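You operate a simulated robot arm through the tools that you are given. There is no shell and no other tool. Be economical: measure what you need, move in short steps, check, and stop when the job is done.

The job below is to be done with a simulated two-armed robot. You get a single attempt, and the scene is never put back.

JOB
Take the grey latch and put it on top of the long carton. Take the blue tub and leave it on the third board from the top of the stock shelf. Take the orange housing and leave it in the inside of the black crate. Press the reset button two times. Put the blue screw tub on the top of the sorting table away on the top of the tool bench. Take the bin of blue parts on the top of the kitting bench and put it away on the top of the wiring bench. Put one of the white covers from the white carton on top of the small white carton. Do these in any order. Set down upright: blue screw tub.

Only the result counts: the job must be done as asked and must still hold three seconds after the hand-in. Knocking over, shifting, dropping, spilling or breaking anything else fails it. A push-on lid holds only when it is set on centred and level and pressed home; a screw cap is set on level and turned clockwise until tight.

ROBOT AND FRAMES
Two 7-joint arms with fingered hands on one trunk, on a base that drives. Base frame: it is fixed to the floor where the robot stands at the start and does not move with it; the origin is under the middle of the robot, x ahead of it, y to its left, z up; the surface under the hand at the start is at about z = 0.8. Readings come in m, rad, newtons and seconds.
The left shoulder is at the start at [0.091, 0.125, 1.047], the right one opposite. With the tool pointing down near the work surface each hand reaches from about 0.48 to 0.84 m from the robot's upright axis, wherever it stands, measured 20 degrees to its own side. Places, roughly: bin of blue parts (11x17x8 cm) [-3.5, -6.8, 0.8]; blue screw tub [-3, -6.75, 0.75]; blue tub (6x6x5 cm) [0.8, -8, 0.6]; grey latch [0.5, 0, 0.75]; inside of the black crate [-2.5, -4.7, 0.9]; long carton [0.5, -0.5, 0.25]; orange housing (5x4x3 cm) [0.8, -7.6, 0.6]; reset button [-0.9, -7.1, 0.9]; small white carton [-5.75, -6.75, 0.25]; third board of the stock shelf [0.9, -8.2, 1]; top of the tool bench [-1.2, 1.6, 0.8]; top of the wiring bench [-1.3, 3.5, 0.8]; white cover (9x6x4 cm) [-3.9, -3.4, 0.9]. Payload 3.6 kg a hand.
Tool frame (each hand has its own): the origin (TCP) lies between the finger pads and is the grasp point; the fingertips stand 0.03 m ahead of it; z points along the fingers, y is the line along which they close. The gripper opens to 0.104 m. The gripper's body begins 0.035 m behind the TCP. The gripper is a hand of 4 fingers: y runs from the thumb to the fingers, the wrist lies at [-0.015, -0.104, -0.178] in the tool frame.
Orientation is that of the tool frame in the base frame, as a unit quaternion [x, y, z, w]. With the fingers straight down and the wrist toward the robot, the tool's x, y and z point along [0, 1, 0], [1, 0, 0] and [0, 0, -1] of the base frame.

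CONTROLS
- The arms move only by the tool apply_moves. It takes "left_motion", "right_motion" or both (then of equal length, played together; a hand with none holds still); each is a list of rows, each an object of numbers (a shift or turn left out is 0): "tx", "ty", "tz": the shift along the tool's x, y, z in m; "rx", "ry", "rz": the turn, a rotation vector about the tool's x, y, z in rad. In form: [{"tx": .., "ty": .., "tz": .., "rx": .., "ry": .., "rz": ..}, ...]. A call has 1 to 8 rows; each row is the pose to reach, as a shift and turn from the pose commanded when the call began, along the tool's axes at that moment. Rows are played at 5 a second. More than 0.05 m and 0.15 rad between two rows, and nothing of the call is played. A pose out of reach is approached as far as the arm can. The call stops where the force on the tool passes 40 N (or 10 N more than at its start, if that is more) or the arm is blocked; 0.2 s more then pass. In this call time passes only in rows, and 0.2 s behind the last. The reply holds the time, the measured pose of the TCP, the force on the tool along the base axes, the opening and the grip force, in the units named above and with some noise, with the torque about the TCP (base axes, N m) and any sound that the robot's microphone picked up, and new pictures: "pictures" is both (left out), scene, wrist or none (wrist: the cameras of the hands that moved).
- Cameras (640 x 400 px; columns grow to the right, rows downward): "scene" is now at [0.2042, -0.0351, 1.1813]; the picture's right is [-0.41, -0.91, 0.00], its down [-0.51, 0.23, -0.83] and it looks along [0.76, -0.34, -0.56] (base axes); focal length 214 px, centre (320, 200). "left" rides on the left gripper at [-0.061, -0.092, -0.13] in its tool frame; the picture's right is [-0.81, -0.28, 0.52], its down [0.53, -0.71, 0.46] and it looks along [0.24, 0.64, 0.72] (tool axes); focal length 275 px, centre (320, 200). "right" rides on the right gripper at [0.061, -0.092, -0.13] in its tool frame; the picture's right is [-0.81, 0.28, -0.52], its down [-0.53, -0.71, 0.46] and it looks along [-0.24, 0.64, 0.72] (tool axes); focal length 275 px, centre (320, 200). There is no depth. A picture from a camera that has moved, and an enlarged one, comes with that camera's place and axes in the base frame and with its lens.
- lift_body(by): slides the trunk up (or, below 0, down) by that many m; the arms and the scene camera ride with it, the base frame stays. It gives what a move gives, with no picture.
- drive_base(legs): drives the robot by 1 to 6 legs, each [ahead, left, turn to the left] in m, m and rad, along the robot's own axes; the way and the turn of a leg run together, so that a leg with both is an arc; at most 1.5 m and 3.142 rad a leg. The arms and the cameras ride along, it lands a little off, and it stops where it bumps. It gives what a move gives, and a new picture of the scene camera.
- move_fingers(index, middle, ring, thumb_bend, thumb_turn, hand): sets how far each is bent, from 0 (flat) to 1 (curled in); at 0.3 the hand is open as for a grip, at 0.7 the pads meet at the TCP. One left out holds its place. A second passes; each finger stops where it meets its share of the squeeze, and holds until it gets a number again. It is the only way to open and close the hand. It gives what a move gives, with no picture; readings hold the bend of each and the force on the fingers (four entries, about 0 where the hand has none), thumb and palm. thumb_turn goes from beside the hand (0) to across from the fingers (1), as for a grip.
- head_to(pan, tilt): turns the head with the scene camera to pan (to the left, within 1.396 rad either way) and tilt (down, from -0.506 to 1.204), counted from straight ahead of the robot. It gives what a move gives, and a new picture of the scene camera.
- inspect(camera, box): a new picture of the part [left, top, right, bottom] of that camera's present view, enlarged. It takes no simulated time.
- close_job(): hands the job in; it is judged then, once.

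Work in short steps. Places have to be worked out from the pictures, the camera data and where the tool is seen: move nearer, look again, correct. Check each grasp and each placing, and mend what went wrong. You have 196 turns and 260 pictures in all, those below and enlarged ones among them. Open the grippers and draw the arms clear of the work before you hand the job in, unless the task says otherwise; then end with one line.

The tools are called by a JSON object that holds its "op" and its "data". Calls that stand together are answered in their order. apply_moves: Moves the arms, as the interface text tells. Its arguments: {"type":"object","properties":{"left_motion":{"type":"array","items":{"type":"object","properties":{"tx":{"type":"number"},"ty":{"type":"number"},"tz":{"type":"number"},"rx":{"type":"number"},"ry":{"type":"number"},"rz":{"type":"number"}}}},"right_motion":{"type":"array","items":{"type":"object","properties":{"tx":{"type":"number"},"ty":{"type":"number"},"tz":{"type":"number"},"rx":{"type":"number"},"ry":{"type":"number"},"rz":{"type":"number"}}}},"pictures":{"type":"string","enum":["both","scene","wrist","none"]}},"required":[]} The other tools are called the same way: lift_body (by) slides the trunk up or down; move_fingers (index, middle, ring, thumb_bend, thumb_turn, hand) moves the fingers one by one; drive_base (legs) drives the base; head_to (pan, tilt) turns the head that bears the scene camera; inspect (camera, box) takes an enlarged picture of a part of a camera's view; close_job () hands the job in.

At the start:

```text
time_s: 0.0
left_tool_pos: [0.5886, 0.0793, 1.031]
left_orientation: [0.707, 0.707, 0.0, 0.0]
left_contact_force: [0.3, 0.3, -1.1]
left_ft_torque: [-0.01, 0.0, 0.01]
left_width: 0.1037
left_grip_force: 0.1
left_shape: jaw
left_bend: [0.3, 0.3, 0.3, 0.3, 0.98]
left_finger forces: [0.0, 0.0, 0.0, 0.1, 0.1, 0.1]
right_tool_pos: [0.4274, -0.2947, 1.0546]
right_orientation: [0.707, 0.707, 0.001, 0.0]
right_contact_force: [-0.1, 0.4, -0.1]
right_ft_torque: [-0.02, 0.01, 0.01]
right_width: 0.1038
right_grip_force: 0.0
right_shape: jaw
right_bend: [0.3, 0.3, 0.3, 0.3, 0.98]
right_finger forces: [0.0, 0.0, 0.1, 0.1, 0.0, 0.1]
trunk travel left (down, up): [-0.275, 0.261]
robot x, y, heading: [0.0005, -0.002, 0.001]
head pan, tilt: [-0.424, 0.588]
```

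scene: 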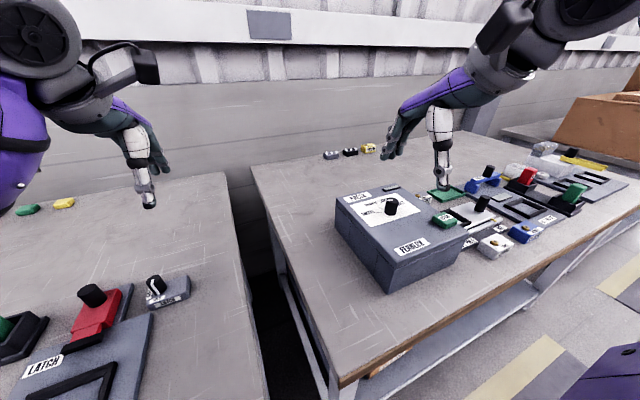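
right: 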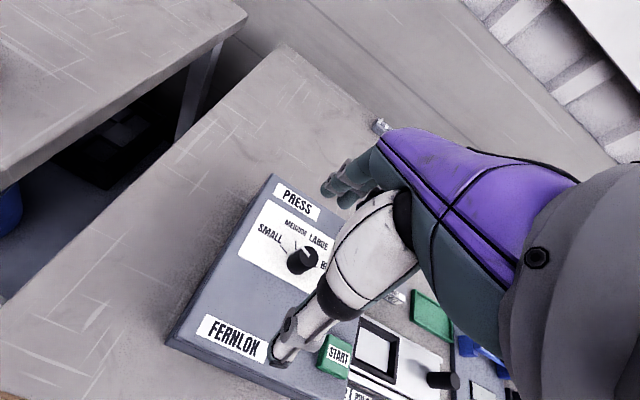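
left: 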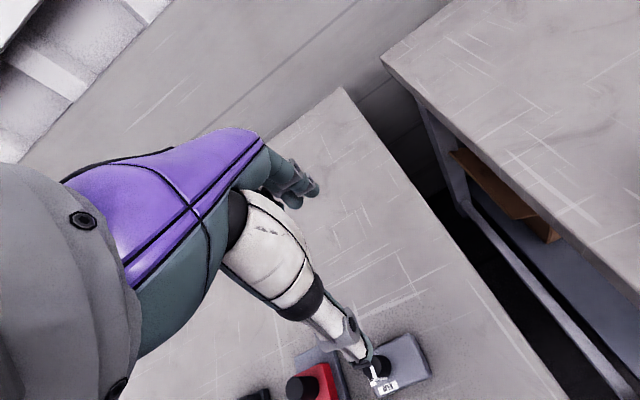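

I'll look at the left bench first to find the grey latch.

{"op": "head_to", "data": {"pan": 0.0, "tilt": 0.9}}

{"op": "inspect", "data": {"camera": "left", "box": [240, 300, 480, 400]}}

```text
time_s: 0.9
left_tool_pos: [0.5891, 0.0793, 1.0312]
left_orientation: [0.707, 0.707, 0.0, 0.0]
left_contact_force: [-0.2, -0.1, -0.2]
left_ft_torque: [0.01, 0.02, -0.01]
left_width: 0.1036
left_grip_force: 0.0
left_shape: jaw
left_bend: [0.3, 0.3, 0.3, 0.3, 0.98]
left_finger forces: [0.0, 0.0, 0.0, 0.0, 0.0, 0.0]
right_tool_pos: [0.4275, -0.2942, 1.0558]
right_orientation: [0.707, 0.707, 0.001, 0.0]
right_contact_force: [0.6, -0.4, -0.2]
right_ft_torque: [-0.04, 0.0, 0.04]
right_width: 0.104
right_grip_force: 0.0
right_shape: jaw
right_bend: [0.3, 0.3, 0.3, 0.3, 0.98]
right_finger forces: [0.0, 0.0, 0.0, 0.0, 0.0, 0.0]
trunk travel left (down, up): [-0.275, 0.261]
robot x, y, heading: [-0.0005, -0.004, 0.004]
head pan, tilt: [0.0, 0.901]
camera scene: at [0.1988, 0.0013, 1.1555], right [0.0, -1.0, 0.0], down [-0.78, 0.0, -0.62], along [0.62, 0.0, -0.78], focal length 214 px, centre (320, 200)
```

scene: 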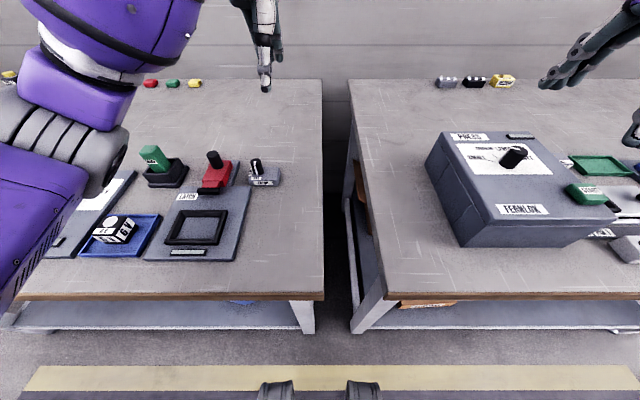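

```text
2.67 times, centred on (360, 350) of left
camera zoom: at [0.4973, 0.0184, 1.1618], right [-0.27, -0.81, -0.52], down [-0.71, 0.53, -0.46], along [0.64, 0.24, -0.72], focal length 734 px, centre (213, -200)
```

zoom: 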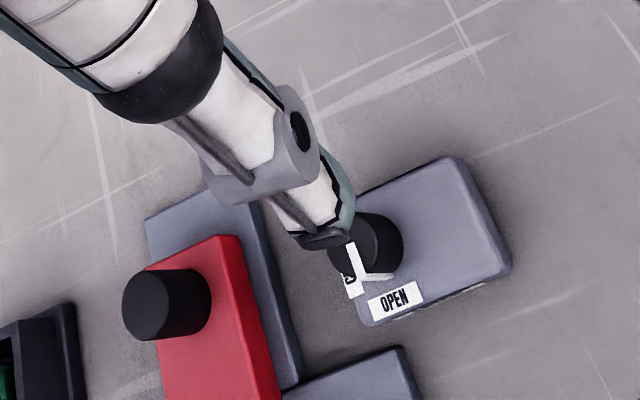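

The candidates for the latch are in view; I'll enlarge the panel area and look towards the right.

{"op": "inspect", "data": {"camera": "scene", "box": [40, 130, 330, 310]}}

{"op": "inspect", "data": {"camera": "scene", "box": [340, 170, 500, 330]}}

```text
2.21 times, centred on (185, 220) of scene
camera zoom: at [0.1988, 0.0013, 1.1555], right [0.0, -1.0, 0.0], down [-0.78, 0.0, -0.62], along [0.62, 0.0, -0.78], focal length 473 px, centre (618, 156)
```

zoom: 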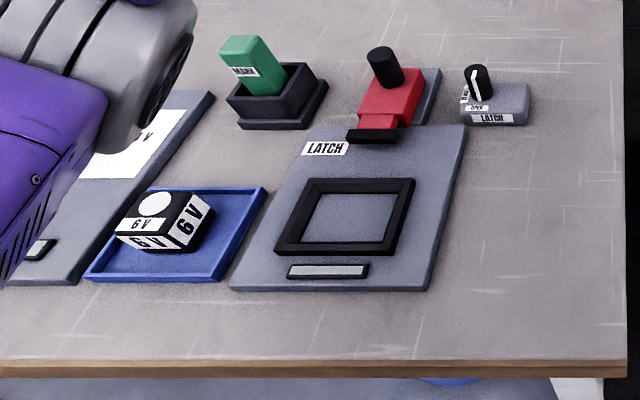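

```text
2.50 times, centred on (420, 250) of scene
camera zoom: at [0.1988, 0.0013, 1.1555], right [0.0, -1.0, 0.0], down [-0.78, 0.0, -0.62], along [0.62, 0.0, -0.78], focal length 536 px, centre (70, 75)
```

zoom: 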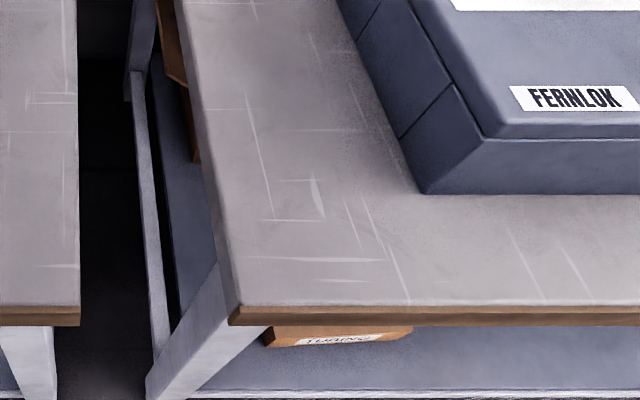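

The grey block labelled LATCH is at about (0.54, 0.125), with its top at z≈0.82. Before I grasp it I'll back off and look under the right bench at the "TUBING" carton.

{"op": "drive_base", "data": {"legs": [[-0.8, -0.3, 0]]}}

{"op": "lift_body", "data": {"by": -0.27}}

{"op": "head_to", "data": {"pan": 0, "tilt": 0.35}}

```text
time_s: 5.4
left_tool_pos: [-0.2123, -0.219, 1.0318]
left_orientation: [0.704, 0.71, 0.0, 0.0]
left_contact_force: [0.2, -0.2, 1.3]
left_ft_torque: [0.02, -0.06, 0.01]
left_width: 0.1035
left_grip_force: 0.1
left_shape: jaw
left_bend: [0.3, 0.3, 0.3, 0.3, 0.98]
left_finger forces: [0.0, 0.1, 0.0, 0.0, 0.0, 0.1]
right_tool_pos: [-0.3712, -0.5948, 1.0553]
right_orientation: [0.705, 0.71, 0.001, 0.0]
right_contact_force: [-1.0, -0.4, -0.4]
right_ft_torque: [-0.02, 0.03, -0.02]
right_width: 0.1038
right_grip_force: 0.1
right_shape: jaw
right_bend: [0.3, 0.3, 0.3, 0.3, 0.98]
right_finger forces: [0.0, 0.0, 0.0, 0.0, 0.0, 0.0]
trunk travel left (down, up): [-0.275, 0.261]
robot x, y, heading: [-0.7982, -0.3033, 0.006]
head pan, tilt: [0.0, 0.901]
camera scene: at [-0.6019, -0.3005, 1.1555], right [0.01, -1.0, 0.0], down [-0.78, -0.01, -0.62], along [0.62, 0.0, -0.78], focal length 214 px, centre (320, 200)
```

scene: 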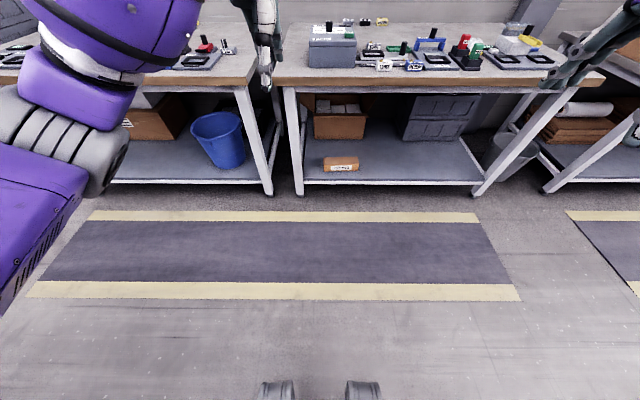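

```text
time_s: 8.2
left_tool_pos: [-0.2118, -0.219, 0.7596]
left_orientation: [0.705, 0.709, 0.0, 0.0]
left_contact_force: [0.2, 0.4, -0.3]
left_ft_torque: [-0.03, -0.01, 0.02]
left_width: 0.1036
left_grip_force: 0.2
left_shape: jaw
left_bend: [0.3, 0.3, 0.3, 0.3, 0.98]
left_finger forces: [0.0, 0.0, 0.0, 0.0, 0.0, 0.0]
right_tool_pos: [-0.3714, -0.5945, 0.7836]
right_orientation: [0.704, 0.71, -0.001, 0.0]
right_contact_force: [0.5, -0.5, 0.6]
right_ft_torque: [-0.04, -0.01, 0.0]
right_width: 0.104
right_grip_force: 0.1
right_shape: jaw
right_bend: [0.3, 0.3, 0.3, 0.3, 0.98]
right_finger forces: [0.1, 0.1, 0.0, 0.1, 0.1, 0.1]
trunk travel left (down, up): [-0.005, 0.531]
robot x, y, heading: [-0.7978, -0.3001, 0.009]
head pan, tilt: [0.0, 0.901]
```

```text
time_s: 9.1
left_tool_pos: [-0.2134, -0.219, 0.7608]
left_orientation: [0.705, 0.709, 0.0, 0.0]
left_contact_force: [0.8, -1.2, -0.1]
left_ft_torque: [0.01, 0.01, 0.0]
left_width: 0.1037
left_grip_force: 0.1
left_shape: jaw
left_bend: [0.3, 0.3, 0.3, 0.3, 0.98]
left_finger forces: [0.1, 0.1, 0.0, 0.0, 0.0, 0.0]
right_tool_pos: [-0.3717, -0.5934, 0.7845]
right_orientation: [0.705, 0.709, 0.0, 0.0]
right_contact_force: [-0.6, -0.1, 0.1]
right_ft_torque: [-0.02, 0.01, 0.01]
right_width: 0.1037
right_grip_force: 0.1
right_shape: jaw
right_bend: [0.3, 0.3, 0.3, 0.3, 0.98]
right_finger forces: [0.1, 0.0, 0.0, 0.1, 0.0, 0.1]
trunk travel left (down, up): [-0.005, 0.531]
robot x, y, heading: [-0.799, -0.305, 0.007]
head pan, tilt: [0.0, 0.351]
camera scene: at [-0.5006, -0.2997, 0.9243], right [0.01, -1.0, 0.0], down [-0.34, 0.0, -0.94], along [0.94, 0.01, -0.34], focal length 214 px, centre (320, 200)
```

scene: 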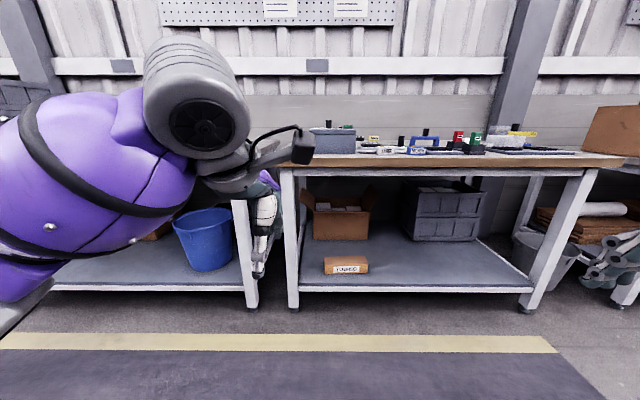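

The TUBING carton is on the right bench's lower shelf, near the front edge. I'll enlarge it.

{"op": "inspect", "data": {"camera": "scene", "box": [280, 160, 440, 310]}}

```text
2.67 times, centred on (360, 235) of scene
camera zoom: at [-0.5006, -0.2997, 0.9243], right [0.01, -1.0, 0.0], down [-0.34, 0.0, -0.94], along [0.94, 0.01, -0.34], focal length 572 px, centre (213, 107)
```

zoom: 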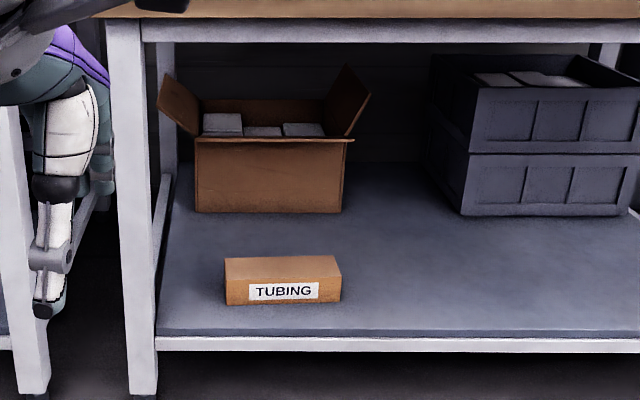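

The carton's top is at about (0.40, -0.43, 0.285), 0.2 m wide and 0.07 m deep, and easy to reach under the bench edge. I'll raise the trunk and drive back so the left hand is over the latch.

{"op": "lift_body", "data": {"by": 0.27}}

{"op": "drive_base", "data": {"legs": [[0.75, 0.345, 0]]}}

{"op": "head_to", "data": {"pan": 0.3, "tilt": 0.9}}

{"op": "inspect", "data": {"camera": "left", "box": [160, 200, 480, 400]}}

```text
time_s: 11.9
left_tool_pos: [-0.2114, -0.2192, 1.0295]
left_orientation: [0.704, 0.71, 0.0, -0.001]
left_contact_force: [0.0, 0.8, -0.2]
left_ft_torque: [-0.01, 0.0, -0.02]
left_width: 0.1037
left_grip_force: 0.1
left_shape: jaw
left_bend: [0.3, 0.3, 0.3, 0.3, 0.98]
left_finger forces: [0.1, 0.0, 0.0, 0.1, 0.0, 0.0]
right_tool_pos: [-0.3721, -0.5955, 1.0549]
right_orientation: [0.705, 0.71, -0.001, 0.0]
right_contact_force: [-1.0, 0.1, 0.1]
right_ft_torque: [0.01, -0.01, -0.02]
right_width: 0.1038
right_grip_force: 0.0
right_shape: jaw
right_bend: [0.3, 0.3, 0.3, 0.3, 0.98]
right_finger forces: [0.0, 0.0, 0.1, 0.0, 0.1, 0.1]
trunk travel left (down, up): [-0.275, 0.261]
robot x, y, heading: [-0.8041, -0.3041, 0.002]
head pan, tilt: [0.0, 0.351]
```

```text
time_s: 16.3
left_tool_pos: [0.5329, 0.1341, 1.0298]
left_orientation: [0.703, 0.711, -0.001, 0.001]
left_contact_force: [0.7, -0.4, -0.3]
left_ft_torque: [-0.02, 0.0, 0.0]
left_width: 0.1036
left_grip_force: 0.0
left_shape: jaw
left_bend: [0.3, 0.3, 0.3, 0.3, 0.98]
left_finger forces: [0.0, 0.1, 0.0, 0.0, 0.0, 0.1]
right_tool_pos: [0.3763, -0.2422, 1.055]
right_orientation: [0.703, 0.711, 0.001, 0.0]
right_contact_force: [0.4, -0.2, 0.5]
right_ft_torque: [-0.01, 0.0, 0.01]
right_width: 0.1036
right_grip_force: 0.0
right_shape: jaw
right_bend: [0.3, 0.3, 0.3, 0.3, 0.98]
right_finger forces: [0.0, 0.1, 0.0, 0.0, 0.0, 0.0]
trunk travel left (down, up): [-0.275, 0.261]
robot x, y, heading: [-0.0536, 0.0509, 0.009]
head pan, tilt: [0.0, 0.351]
camera scene: at [0.1621, 0.0511, 1.203], right [0.01, -1.0, 0.0], down [-0.34, 0.0, -0.94], along [0.94, 0.01, -0.34], focal length 214 px, centre (320, 200)
```

scene: 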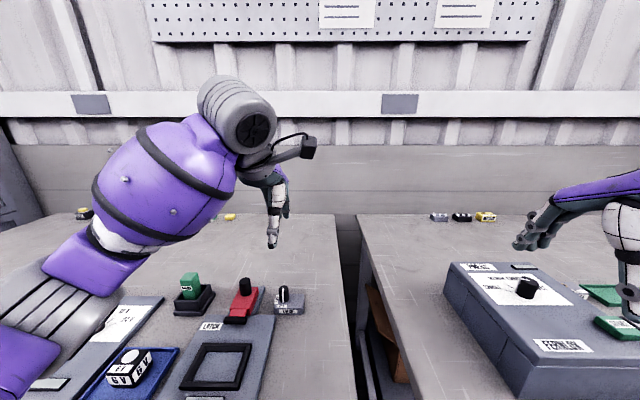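

```text
time_s: 17.3
left_tool_pos: [0.533, 0.1334, 1.0306]
left_orientation: [0.703, 0.711, -0.001, 0.001]
left_contact_force: [-0.4, -0.6, -0.5]
left_ft_torque: [0.03, 0.05, -0.02]
left_width: 0.1036
left_grip_force: 0.0
left_shape: jaw
left_bend: [0.3, 0.3, 0.3, 0.3, 0.98]
left_finger forces: [0.0, 0.0, 0.0, 0.0, 0.1, 0.1]
right_tool_pos: [0.3752, -0.2428, 1.0546]
right_orientation: [0.703, 0.711, 0.0, 0.0]
right_contact_force: [1.1, -0.6, -0.6]
right_ft_torque: [0.04, 0.03, 0.01]
right_width: 0.1038
right_grip_force: 0.2
right_shape: jaw
right_bend: [0.3, 0.3, 0.3, 0.3, 0.98]
right_finger forces: [0.0, 0.0, 0.0, 0.0, 0.0, 0.0]
trunk travel left (down, up): [-0.275, 0.261]
robot x, y, heading: [-0.0584, 0.0482, 0.009]
head pan, tilt: [0.3, 0.901]
camera scene: at [0.1406, 0.0731, 1.1556], right [0.31, -0.95, 0.0], down [-0.75, -0.24, -0.62], along [0.59, 0.19, -0.78], focal length 214 px, centre (320, 200)
```

scene: 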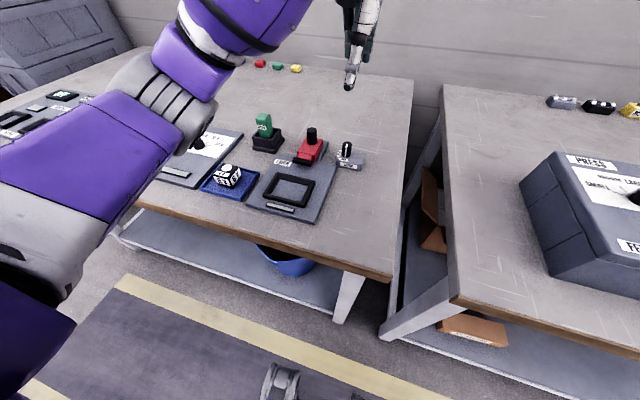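

```text
2.00 times, centred on (320, 300) of left
camera zoom: at [0.4424, 0.071, 1.1618], right [-0.27, -0.81, -0.52], down [-0.72, 0.53, -0.46], along [0.64, 0.25, -0.72], focal length 551 px, centre (320, 0)
```

zoom: 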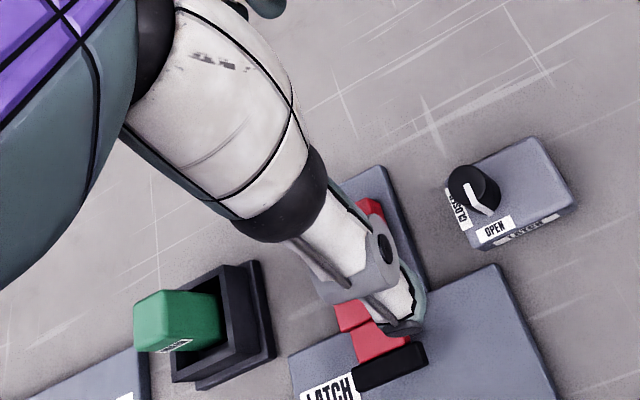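

The latch centre is at about (0.545, 0.124). I'll align above it and lower to z≈0.88.

{"op": "apply_moves", "data": {"left_motion": [{"tx": -0.01, "ty": 0.012, "tz": 0.04}, {"tx": -0.01, "ty": 0.012, "tz": 0.08}, {"tx": -0.01, "ty": 0.012, "tz": 0.12}, {"tx": -0.01, "ty": 0.012, "tz": 0.15}]}}

{"op": "inspect", "data": {"camera": "scene", "box": [250, 60, 430, 200]}}

```text
time_s: 18.3
left_tool_pos: [0.5456, 0.1239, 0.8804]
left_orientation: [0.703, 0.711, 0.0, 0.0]
left_contact_force: [-0.5, 0.7, 0.2]
left_ft_torque: [0.03, 0.0, 0.01]
left_width: 0.1036
left_grip_force: 0.1
left_shape: jaw
left_bend: [0.3, 0.3, 0.3, 0.3, 0.98]
left_finger forces: [0.0, 0.1, 0.0, 0.0, 0.0, 0.1]
right_tool_pos: [0.3753, -0.2432, 1.0545]
right_orientation: [0.704, 0.711, 0.0, 0.001]
right_contact_force: [-0.1, 0.1, -0.5]
right_ft_torque: [0.02, 0.01, 0.0]
right_width: 0.1037
right_grip_force: 0.1
right_shape: jaw
right_bend: [0.3, 0.3, 0.3, 0.3, 0.98]
right_finger forces: [0.0, 0.1, 0.0, 0.1, 0.1, 0.0]
trunk travel left (down, up): [-0.275, 0.261]
robot x, y, heading: [-0.0545, 0.0477, 0.01]
head pan, tilt: [0.3, 0.901]
camera scene: at [0.1406, 0.0732, 1.1555], right [0.31, -0.95, 0.0], down [-0.75, -0.24, -0.62], along [0.59, 0.19, -0.78], focal length 214 px, centre (320, 200)
camera left: at [0.4542, 0.0604, 1.0112], right [-0.27, -0.81, -0.52], down [-0.72, 0.53, -0.46], along [0.64, 0.25, -0.72], focal length 275 px, centre (320, 200)
```

scene: 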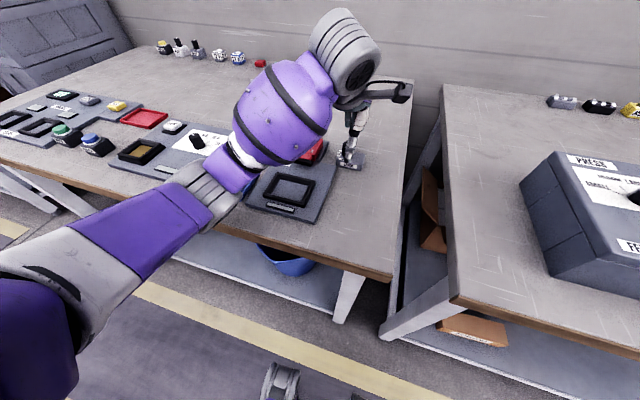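
left: 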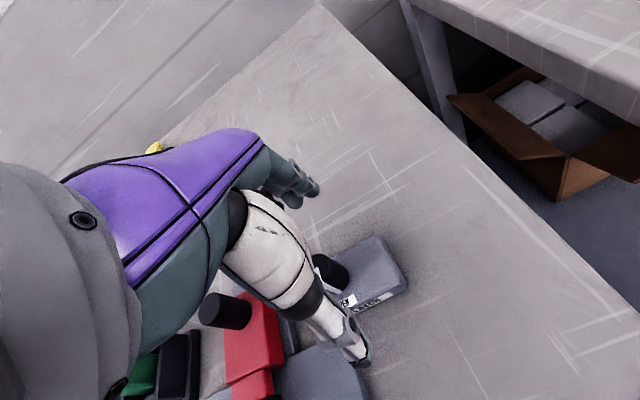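

```text
2.86 times, centred on (340, 130) of scene
camera zoom: at [0.1406, 0.0732, 1.1555], right [0.31, -0.95, 0.0], down [-0.75, -0.24, -0.62], along [0.59, 0.19, -0.78], focal length 613 px, centre (263, 400)
```

zoom: 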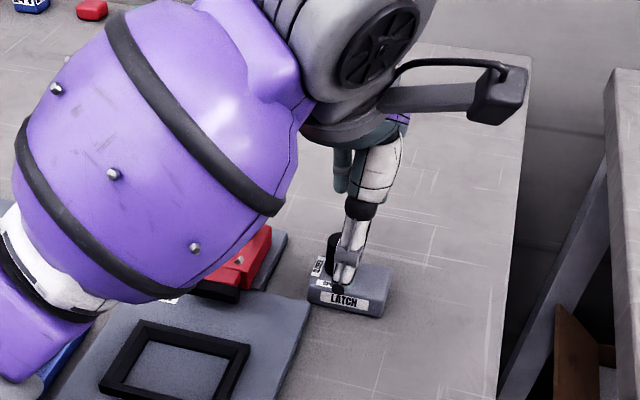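

The block centre agrees at (0.542, 0.125) and the top is at z≈0.815. I'll descend to TCP z≈0.825 with guarded steps.

{"op": "apply_moves", "data": {"left_motion": [{"ty": -0.003, "tz": 0.02}, {"ty": -0.003, "tz": 0.035}, {"ty": -0.003, "tz": 0.045}, {"ty": -0.003, "tz": 0.053}], "pictures": "wrist"}}

```text
time_s: 19.3
left_tool_pos: [0.5427, 0.1235, 0.829]
left_orientation: [0.703, 0.711, 0.001, 0.003]
left_contact_force: [-2.0, 0.4, 9.5]
left_ft_torque: [0.06, -0.46, 0.05]
left_width: 0.1028
left_grip_force: 0.1
left_shape: jaw
left_bend: [0.3, 0.3, 0.3, 0.3, 0.98]
left_finger forces: [0.1, 8.9, 0.0, 0.1, 0.0, 0.1]
right_tool_pos: [0.3747, -0.2429, 1.0552]
right_orientation: [0.704, 0.71, 0.0, 0.001]
right_contact_force: [-0.4, -0.1, -0.5]
right_ft_torque: [0.0, 0.02, 0.02]
right_width: 0.1037
right_grip_force: 0.2
right_shape: jaw
right_bend: [0.3, 0.3, 0.3, 0.3, 0.98]
right_finger forces: [0.0, 0.0, 0.0, 0.1, 0.0, 0.0]
trunk travel left (down, up): [-0.275, 0.261]
robot x, y, heading: [-0.0557, 0.0512, 0.009]
head pan, tilt: [0.3, 0.901]
camera left: at [0.4502, 0.0608, 0.9604], right [-0.26, -0.81, -0.52], down [-0.72, 0.52, -0.46], along [0.65, 0.25, -0.72], focal length 275 px, centre (320, 200)
```

left: 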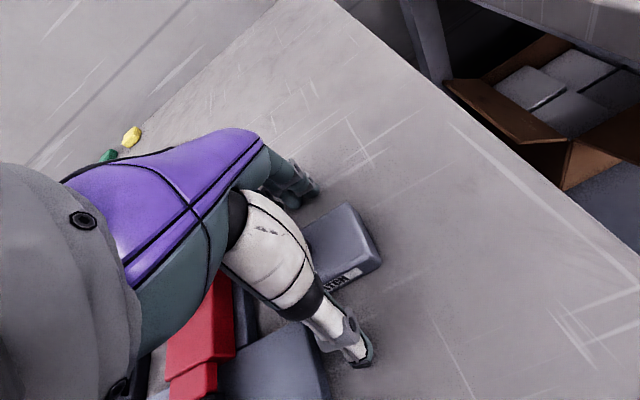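

The middle fingertip just touched the table, so the surface is at z≈0.798. I'll raise 5 mm and close.

{"op": "apply_moves", "data": {"left_motion": [{"tz": -0.006}], "pictures": "none"}}

{"op": "move_fingers", "data": {"hand": "left", "index": 0.7, "middle": 0.7, "ring": 0.7, "thumb_bend": 0.7, "thumb_turn": 1}}

{"op": "inspect", "data": {"camera": "left", "box": [200, 150, 440, 390]}}

```text
time_s: 19.7
left_tool_pos: [0.5404, 0.1241, 0.8325]
left_orientation: [0.703, 0.711, 0.0, 0.0]
left_contact_force: [0.2, 0.1, 2.3]
left_ft_torque: [0.03, 0.05, 0.02]
left_width: 0.104
left_grip_force: 0.1
left_shape: jaw
left_bend: [0.3, 0.3, 0.3, 0.3, 0.98]
left_finger forces: [0.0, 0.1, 0.1, 0.1, 0.0, 0.0]
right_tool_pos: [0.375, -0.2417, 1.0554]
right_orientation: [0.704, 0.71, 0.0, 0.001]
right_contact_force: [0.2, 0.0, -0.1]
right_ft_torque: [-0.03, -0.04, -0.01]
right_width: 0.1038
right_grip_force: 0.0
right_shape: jaw
right_bend: [0.3, 0.3, 0.3, 0.3, 0.98]
right_finger forces: [0.0, 0.0, 0.0, 0.0, 0.0, 0.0]
trunk travel left (down, up): [-0.275, 0.261]
robot x, y, heading: [-0.0569, 0.0489, 0.011]
head pan, tilt: [0.3, 0.901]
```

```text
time_s: 20.7
left_tool_pos: [0.5412, 0.1229, 0.8339]
left_orientation: [0.703, 0.711, 0.001, 0.001]
left_contact_force: [7.4, 0.0, 3.7]
left_ft_torque: [-0.01, -0.19, -0.1]
left_width: 0.0391
left_grip_force: 20.0
left_shape: fingers
left_bend: [0.6, 0.62, 0.62, 0.54, 1.0]
left_finger forces: [7.4, 10.8, 6.2, 0.0, 15.5, 0.0]
right_tool_pos: [0.3749, -0.2421, 1.0549]
right_orientation: [0.703, 0.711, 0.001, 0.001]
right_contact_force: [-0.6, 0.1, -0.2]
right_ft_torque: [0.01, -0.01, 0.02]
right_width: 0.1038
right_grip_force: 0.0
right_shape: jaw
right_bend: [0.3, 0.3, 0.3, 0.3, 0.98]
right_finger forces: [0.0, 0.0, 0.1, 0.0, 0.0, 0.0]
trunk travel left (down, up): [-0.275, 0.261]
robot x, y, heading: [-0.0563, 0.0493, 0.011]
head pan, tilt: [0.3, 0.901]
```

```text
1.67 times, centred on (320, 270) of left
camera zoom: at [0.4504, 0.0609, 0.9656], right [-0.26, -0.81, -0.52], down [-0.72, 0.52, -0.46], along [0.64, 0.25, -0.72], focal length 459 px, centre (320, 83)
```

zoom: 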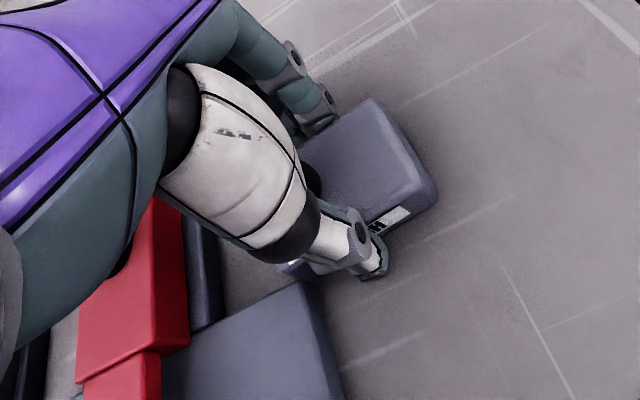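

The hand holds the block at a width of 0.039 m. I'll lift and check that it follows.

{"op": "apply_moves", "data": {"left_motion": [{"tz": -0.03}, {"tz": -0.08}, {"tz": -0.13}, {"tz": -0.18}]}}

```text
time_s: 21.7
left_tool_pos: [0.5411, 0.1239, 1.0145]
left_orientation: [0.704, 0.711, -0.001, 0.0]
left_contact_force: [-0.2, 0.2, -0.8]
left_ft_torque: [0.0, -0.02, -0.01]
left_width: 0.0396
left_grip_force: 17.3
left_shape: fingers
left_bend: [0.6, 0.63, 0.64, 0.54, 0.99]
left_finger forces: [6.6, 6.2, 4.6, 0.0, 17.4, 0.0]
right_tool_pos: [0.3754, -0.2437, 1.0554]
right_orientation: [0.704, 0.711, 0.0, 0.0]
right_contact_force: [0.1, 0.8, -0.4]
right_ft_torque: [-0.02, -0.01, -0.02]
right_width: 0.1034
right_grip_force: 0.0
right_shape: jaw
right_bend: [0.3, 0.3, 0.3, 0.3, 0.98]
right_finger forces: [0.0, 0.0, 0.0, 0.1, 0.0, 0.0]
trunk travel left (down, up): [-0.275, 0.261]
robot x, y, heading: [-0.0585, 0.0451, 0.013]
head pan, tilt: [0.3, 0.901]
camera scene: at [0.1401, 0.0728, 1.1556], right [0.31, -0.95, 0.0], down [-0.75, -0.24, -0.62], along [0.59, 0.19, -0.78], focal length 214 px, centre (320, 200)
camera left: at [0.4507, 0.0609, 1.1458], right [-0.27, -0.81, -0.52], down [-0.72, 0.53, -0.45], along [0.64, 0.25, -0.72], focal length 275 px, centre (320, 200)
```

scene: 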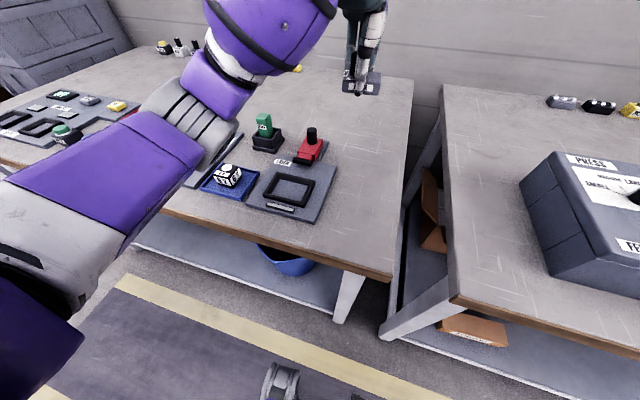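
left: 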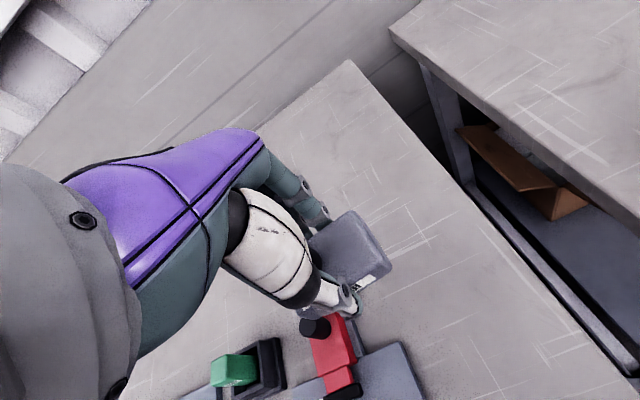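

The latch is held. I'll back off, shift right to line up with the carton, raise the right hand out of the way and lower the trunk.

{"op": "drive_base", "data": {"legs": [[-0.72, 0, 0], [0, -0.56, 0]]}}

{"op": "apply_moves", "data": {"right_motion": [{"tz": -0.05}, {"tz": -0.1}, {"tz": -0.15}], "pictures": "none"}}

{"op": "lift_body", "data": {"by": -0.27}}

{"op": "apply_moves", "data": {"left_motion": [{"tz": 0.05}, {"tz": 0.1}, {"tz": 0.15}, {"tz": 0.2}, {"tz": 0.25}, {"tz": 0.3}, {"tz": 0.34}], "pictures": "none"}}

{"op": "head_to", "data": {"pan": 0, "tilt": 0.5}}

```text
time_s: 30.6
left_tool_pos: [-0.1792, -0.4479, 1.0143]
left_orientation: [0.705, 0.709, 0.0, 0.0]
left_contact_force: [-0.3, -0.4, -0.9]
left_ft_torque: [-0.01, -0.01, -0.01]
left_width: 0.0392
left_grip_force: 17.5
left_shape: fingers
left_bend: [0.6, 0.63, 0.64, 0.54, 0.99]
left_finger forces: [6.6, 6.2, 4.6, 0.0, 17.4, 0.1]
right_tool_pos: [-0.3481, -0.8131, 1.0552]
right_orientation: [0.706, 0.708, -0.001, 0.0]
right_contact_force: [1.2, 0.6, -0.7]
right_ft_torque: [-0.01, -0.02, -0.01]
right_width: 0.1037
right_grip_force: 0.1
right_shape: jaw
right_bend: [0.3, 0.3, 0.3, 0.3, 0.98]
right_finger forces: [0.0, 0.0, 0.1, 0.0, 0.0, 0.0]
trunk travel left (down, up): [-0.275, 0.261]
robot x, y, heading: [-0.774, -0.5193, 0.001]
head pan, tilt: [0.3, 0.901]
camera scene: at [-0.5816, -0.4954, 1.1555], right [0.3, -0.95, 0.0], down [-0.75, -0.23, -0.62], along [0.59, 0.19, -0.78], focal length 214 px, centre (320, 200)
```

scene: 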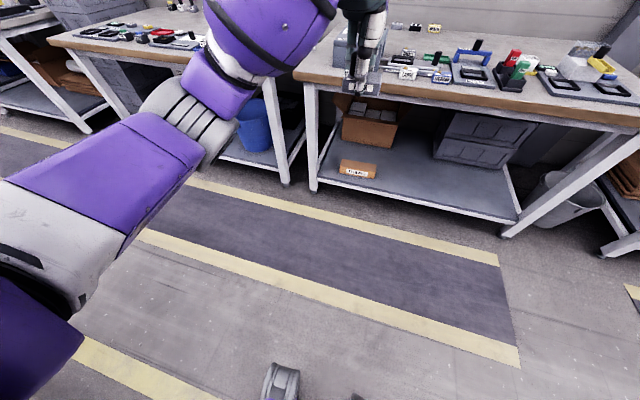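

```text
time_s: 31.4
left_tool_pos: [-0.181, -0.4474, 1.0132]
left_orientation: [0.706, 0.708, -0.001, 0.001]
left_contact_force: [0.2, 0.4, -1.4]
left_ft_torque: [-0.02, 0.0, 0.01]
left_width: 0.0392
left_grip_force: 17.1
left_shape: fingers
left_bend: [0.6, 0.63, 0.64, 0.54, 0.99]
left_finger forces: [6.6, 6.2, 4.6, 0.1, 17.3, 0.0]
right_tool_pos: [-0.3495, -0.8118, 1.2057]
right_orientation: [0.706, 0.709, 0.001, 0.0]
right_contact_force: [-0.5, 1.0, -0.4]
right_ft_torque: [0.01, -0.04, -0.03]
right_width: 0.1041
right_grip_force: 0.1
right_shape: jaw
right_bend: [0.3, 0.3, 0.3, 0.3, 0.98]
right_finger forces: [0.1, 0.0, 0.1, 0.0, 0.0, 0.0]
trunk travel left (down, up): [-0.275, 0.261]
robot x, y, heading: [-0.7755, -0.5198, 0.006]
head pan, tilt: [0.3, 0.901]
```

```text
time_s: 34.2
left_tool_pos: [-0.1806, -0.4478, 0.7439]
left_orientation: [0.706, 0.708, 0.0, 0.0]
left_contact_force: [0.2, -0.4, -1.1]
left_ft_torque: [-0.02, 0.02, 0.0]
left_width: 0.0393
left_grip_force: 17.3
left_shape: fingers
left_bend: [0.6, 0.63, 0.64, 0.54, 0.99]
left_finger forces: [6.5, 6.2, 4.6, 0.0, 17.4, 0.1]
right_tool_pos: [-0.3488, -0.8133, 0.9349]
right_orientation: [0.706, 0.708, 0.0, 0.0]
right_contact_force: [-0.3, -0.8, -0.3]
right_ft_torque: [0.01, 0.01, 0.01]
right_width: 0.1038
right_grip_force: 0.0
right_shape: jaw
right_bend: [0.3, 0.3, 0.3, 0.3, 0.98]
right_finger forces: [0.0, 0.0, 0.0, 0.0, 0.1, 0.0]
trunk travel left (down, up): [-0.005, 0.531]
robot x, y, heading: [-0.7771, -0.5206, 0.003]
head pan, tilt: [0.3, 0.901]
```

```text
time_s: 35.8
left_tool_pos: [-0.1803, -0.4465, 0.4038]
left_orientation: [0.706, 0.708, 0.001, 0.0]
left_contact_force: [1.0, -0.4, -0.4]
left_ft_torque: [0.0, -0.02, -0.03]
left_width: 0.0393
left_grip_force: 17.6
left_shape: fingers
left_bend: [0.6, 0.63, 0.64, 0.54, 0.99]
left_finger forces: [6.6, 6.2, 4.6, 0.0, 17.3, 0.0]
right_tool_pos: [-0.3488, -0.8127, 0.9338]
right_orientation: [0.706, 0.708, 0.001, 0.0]
right_contact_force: [-0.1, -0.7, -0.1]
right_ft_torque: [0.0, 0.04, -0.01]
right_width: 0.1037
right_grip_force: 0.1
right_shape: jaw
right_bend: [0.3, 0.3, 0.3, 0.3, 0.98]
right_finger forces: [0.1, 0.0, 0.0, 0.0, 0.1, 0.1]
trunk travel left (down, up): [-0.005, 0.531]
robot x, y, heading: [-0.7795, -0.5176, 0.007]
head pan, tilt: [0.3, 0.901]
```

```text
time_s: 36.6
left_tool_pos: [-0.1798, -0.4468, 0.4053]
left_orientation: [0.706, 0.708, 0.0, 0.001]
left_contact_force: [0.1, -0.2, -1.7]
left_ft_torque: [0.02, 0.01, -0.03]
left_width: 0.0393
left_grip_force: 17.3
left_shape: fingers
left_bend: [0.6, 0.63, 0.64, 0.54, 0.99]
left_finger forces: [6.6, 6.2, 4.7, 0.1, 17.3, 0.0]
right_tool_pos: [-0.3492, -0.8122, 0.9354]
right_orientation: [0.706, 0.708, 0.0, 0.0]
right_contact_force: [0.2, 0.3, 0.4]
right_ft_torque: [0.01, 0.0, 0.0]
right_width: 0.1036
right_grip_force: 0.1
right_shape: jaw
right_bend: [0.3, 0.3, 0.3, 0.3, 0.98]
right_finger forces: [0.0, 0.0, 0.0, 0.0, 0.1, 0.0]
trunk travel left (down, up): [-0.005, 0.531]
robot x, y, heading: [-0.7756, -0.517, 0.009]
head pan, tilt: [0.0, 0.499]
camera scene: at [-0.4793, -0.5173, 0.9106], right [0.0, -1.0, 0.0], down [-0.48, 0.0, -0.88], along [0.88, 0.0, -0.48], focal length 214 px, centre (320, 200)
```

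scene: 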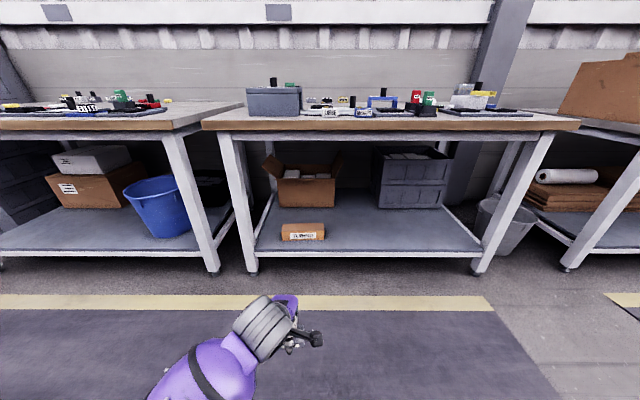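

The latch is held low in front of the bench. I'll drive 0.42 m ahead and use the wrist camera to find the carton.

{"op": "drive_base", "data": {"legs": [[0.42, 0.0, 0]]}}

{"op": "inspect", "data": {"camera": "left", "box": [0, 0, 640, 400]}}

```text
time_s: 39.2
left_tool_pos: [0.2423, -0.4509, 0.4045]
left_orientation: [0.708, 0.706, 0.0, 0.0]
left_contact_force: [-0.6, 0.6, -1.1]
left_ft_torque: [0.01, -0.03, 0.04]
left_width: 0.0388
left_grip_force: 17.3
left_shape: fingers
left_bend: [0.6, 0.63, 0.64, 0.54, 0.99]
left_finger forces: [6.6, 5.9, 4.6, 0.1, 17.3, 0.0]
right_tool_pos: [0.0708, -0.8149, 0.9342]
right_orientation: [0.708, 0.706, 0.0, 0.0]
right_contact_force: [0.1, 0.1, -0.1]
right_ft_torque: [0.03, -0.01, -0.01]
right_width: 0.1037
right_grip_force: 0.2
right_shape: jaw
right_bend: [0.3, 0.3, 0.3, 0.3, 0.98]
right_finger forces: [0.1, 0.0, 0.0, 0.1, 0.0, 0.0]
trunk travel left (down, up): [-0.005, 0.531]
robot x, y, heading: [-0.3574, -0.5228, -0.002]
head pan, tilt: [0.0, 0.499]
camera scene: at [-0.0578, -0.5191, 0.9106], right [0.0, -1.0, 0.0], down [-0.48, 0.0, -0.88], along [0.88, 0.0, -0.48], focal length 214 px, centre (320, 200)
```

scene: 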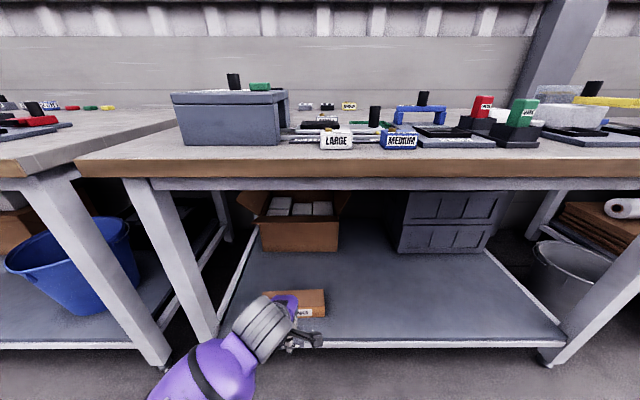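

```text
1.00 times, centred on (320, 200) of left (not enlarged: the box is as wide or as high as the picture)
camera zoom: at [0.1506, -0.5111, 0.5355], right [-0.28, -0.81, -0.52], down [-0.71, 0.53, -0.46], along [0.65, 0.24, -0.72], focal length 275 px, centre (320, 200)
```

zoom: 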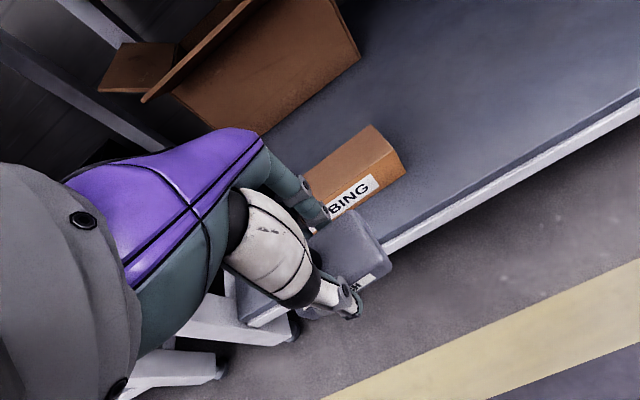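

Triangulating gives the carton top at about x 0.385–0.45, y -0.325 to -0.533, z≈0.275. I'll drive ahead another 0.17 m and look again.

{"op": "drive_base", "data": {"legs": [[0.17, 0.0, 0]]}}

{"op": "inspect", "data": {"camera": "left", "box": [0, 0, 640, 400]}}

```text
time_s: 40.7
left_tool_pos: [0.4108, -0.4514, 0.4051]
left_orientation: [0.709, 0.706, 0.0, -0.001]
left_contact_force: [0.1, -0.1, -0.9]
left_ft_torque: [-0.01, -0.02, -0.01]
left_width: 0.039
left_grip_force: 17.5
left_shape: fingers
left_bend: [0.6, 0.63, 0.64, 0.54, 0.99]
left_finger forces: [6.8, 6.0, 4.5, 0.0, 17.4, 0.0]
right_tool_pos: [0.2381, -0.8163, 0.9348]
right_orientation: [0.709, 0.706, 0.0, 0.0]
right_contact_force: [-0.1, 0.3, 0.0]
right_ft_torque: [0.01, 0.03, 0.0]
right_width: 0.104
right_grip_force: 0.0
right_shape: jaw
right_bend: [0.3, 0.3, 0.3, 0.3, 0.98]
right_finger forces: [0.0, 0.0, 0.0, 0.1, 0.0, 0.0]
trunk travel left (down, up): [-0.005, 0.531]
robot x, y, heading: [-0.1891, -0.5179, -0.007]
head pan, tilt: [0.0, 0.499]
camera scene: at [0.1104, -0.52, 0.9106], right [0.0, -1.0, 0.0], down [-0.48, 0.0, -0.88], along [0.88, 0.0, -0.48], focal length 214 px, centre (320, 200)
```

scene: 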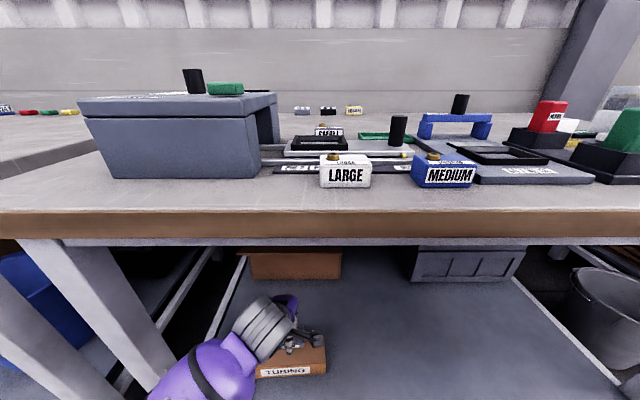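

```text
1.00 times, centred on (320, 200) of left (not enlarged: the box is as wide or as high as the picture)
camera zoom: at [0.3188, -0.5122, 0.5355], right [-0.28, -0.81, -0.52], down [-0.71, 0.54, -0.46], along [0.65, 0.24, -0.72], focal length 275 px, centre (320, 200)
```

zoom: 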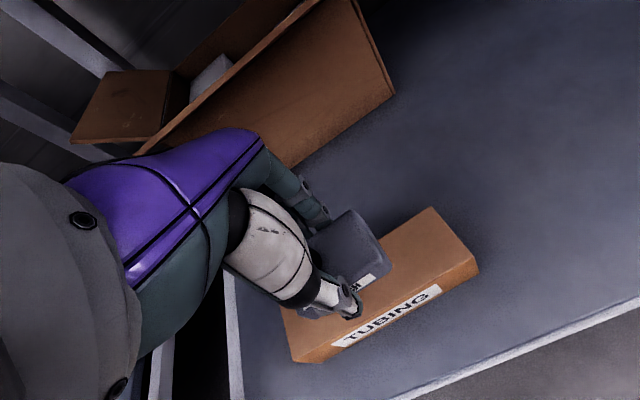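

With the new parallax the carton top centre is at about (0.44, -0.43), z≈0.252. I'll shift and descend, stopping close above it.

{"op": "apply_moves", "data": {"left_motion": [{"tx": 0.02, "ty": 0.029}, {"tx": 0.02, "ty": 0.029, "tz": 0.04}, {"tx": 0.02, "ty": 0.029, "tz": 0.075}, {"tx": 0.02, "ty": 0.029, "tz": 0.095}]}}

```text
time_s: 41.7
left_tool_pos: [0.4388, -0.4314, 0.3089]
left_orientation: [0.708, 0.706, 0.0, 0.001]
left_contact_force: [-0.4, -0.7, -0.7]
left_ft_torque: [0.03, 0.03, 0.0]
left_width: 0.0393
left_grip_force: 17.5
left_shape: fingers
left_bend: [0.6, 0.64, 0.64, 0.54, 0.99]
left_finger forces: [6.7, 6.0, 4.6, 0.1, 17.2, 0.0]
right_tool_pos: [0.2387, -0.8169, 0.9347]
right_orientation: [0.709, 0.705, 0.0, 0.0]
right_contact_force: [0.1, 0.1, 0.4]
right_ft_torque: [-0.04, 0.01, 0.02]
right_width: 0.1036
right_grip_force: 0.0
right_shape: jaw
right_bend: [0.3, 0.3, 0.3, 0.3, 0.98]
right_finger forces: [0.1, 0.1, 0.1, 0.1, 0.1, 0.0]
trunk travel left (down, up): [-0.005, 0.531]
robot x, y, heading: [-0.1852, -0.5251, -0.001]
head pan, tilt: [0.0, 0.499]
camera scene: at [0.1103, -0.52, 0.9106], right [0.0, -1.0, 0.0], down [-0.48, 0.0, -0.88], along [0.88, 0.0, -0.48], focal length 214 px, centre (320, 200)
camera left: at [0.3474, -0.4921, 0.44], right [-0.28, -0.81, -0.52], down [-0.71, 0.54, -0.46], along [0.65, 0.24, -0.72], focal length 275 px, centre (320, 200)
```

scene: 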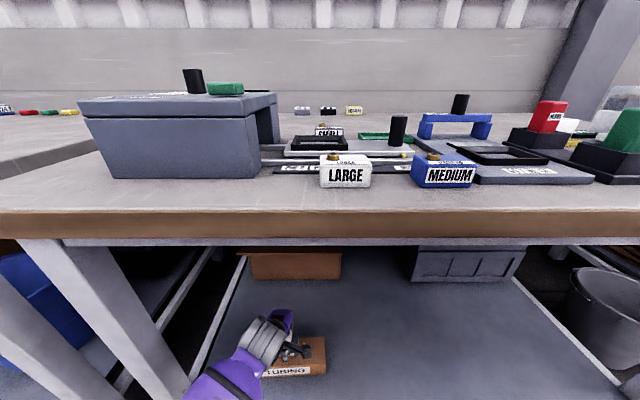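
left: 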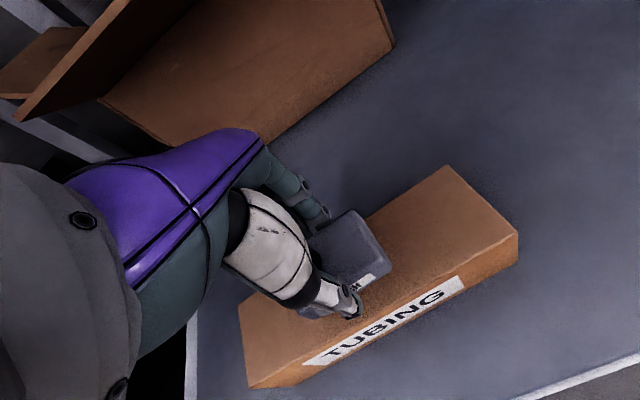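

The position checks out. Lowering the last 2 cm with contact watching.

{"op": "apply_moves", "data": {"left_motion": [{"tz": 0.008}, {"tz": 0.014}, {"tz": 0.018}], "pictures": "wrist"}}

```text
time_s: 42.5
left_tool_pos: [0.4388, -0.4315, 0.2909]
left_orientation: [0.708, 0.706, 0.0, 0.001]
left_contact_force: [0.6, 0.0, -1.2]
left_ft_torque: [0.0, 0.0, -0.02]
left_width: 0.0391
left_grip_force: 16.6
left_shape: fingers
left_bend: [0.6, 0.64, 0.64, 0.54, 0.99]
left_finger forces: [6.7, 6.0, 4.7, 0.0, 17.2, 0.0]
right_tool_pos: [0.2381, -0.8164, 0.9351]
right_orientation: [0.708, 0.706, 0.0, 0.0]
right_contact_force: [0.5, -0.4, 0.2]
right_ft_torque: [0.03, 0.01, 0.0]
right_width: 0.1039
right_grip_force: 0.0
right_shape: jaw
right_bend: [0.3, 0.3, 0.3, 0.3, 0.98]
right_finger forces: [0.0, 0.0, 0.1, 0.0, 0.0, 0.0]
trunk travel left (down, up): [-0.005, 0.531]
robot x, y, heading: [-0.1884, -0.5186, -0.001]
head pan, tilt: [0.0, 0.499]
camera left: at [0.3479, -0.4922, 0.4227], right [-0.28, -0.81, -0.52], down [-0.71, 0.54, -0.46], along [0.65, 0.24, -0.72], focal length 275 px, centre (320, 200)
```

left: 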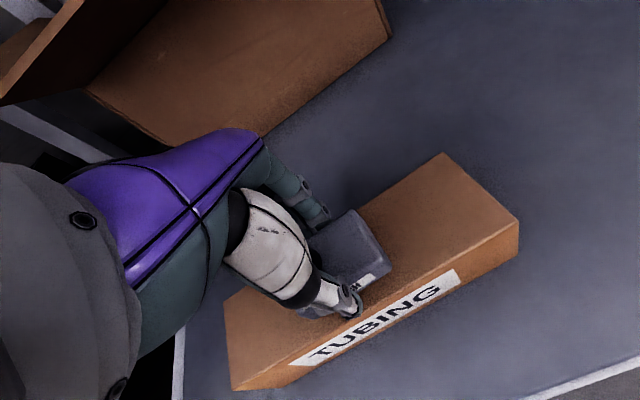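

No contact yet, so I'll go on in small steps.

{"op": "apply_moves", "data": {"left_motion": [{"tz": 0.003}, {"tz": 0.006}, {"tz": 0.009}, {"tz": 0.012}], "pictures": "wrist"}}

```text
time_s: 43.5
left_tool_pos: [0.4408, -0.4317, 0.2837]
left_orientation: [0.708, 0.706, 0.003, 0.004]
left_contact_force: [-0.3, 1.7, 21.8]
left_ft_torque: [0.14, 0.18, -0.01]
left_width: 0.0391
left_grip_force: 24.0
left_shape: fingers
left_bend: [0.62, 0.64, 0.65, 0.54, 0.99]
left_finger forces: [6.2, 18.9, 4.0, 0.1, 18.9, 0.0]
right_tool_pos: [0.2378, -0.8165, 0.9358]
right_orientation: [0.708, 0.706, 0.0, 0.001]
right_contact_force: [-0.3, 0.1, 0.1]
right_ft_torque: [0.02, -0.02, 0.01]
right_width: 0.1037
right_grip_force: 0.1
right_shape: jaw
right_bend: [0.3, 0.3, 0.3, 0.3, 0.98]
right_finger forces: [0.1, 0.0, 0.0, 0.0, 0.1, 0.0]
trunk travel left (down, up): [-0.005, 0.531]
robot x, y, heading: [-0.1887, -0.5221, -0.005]
head pan, tilt: [0.0, 0.499]
camera left: at [0.3485, -0.4922, 0.4136], right [-0.27, -0.81, -0.52], down [-0.71, 0.54, -0.46], along [0.65, 0.24, -0.72], focal length 275 px, centre (320, 200)
```

left: 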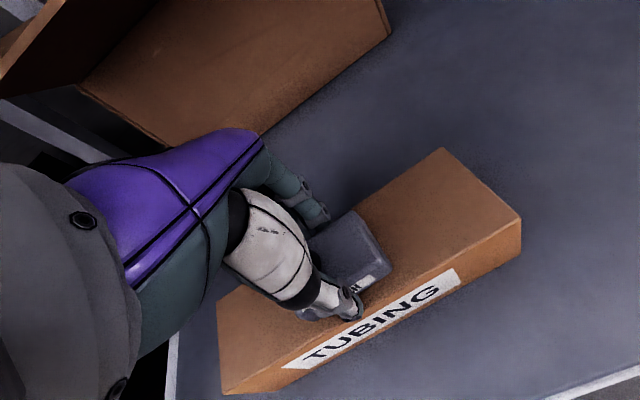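

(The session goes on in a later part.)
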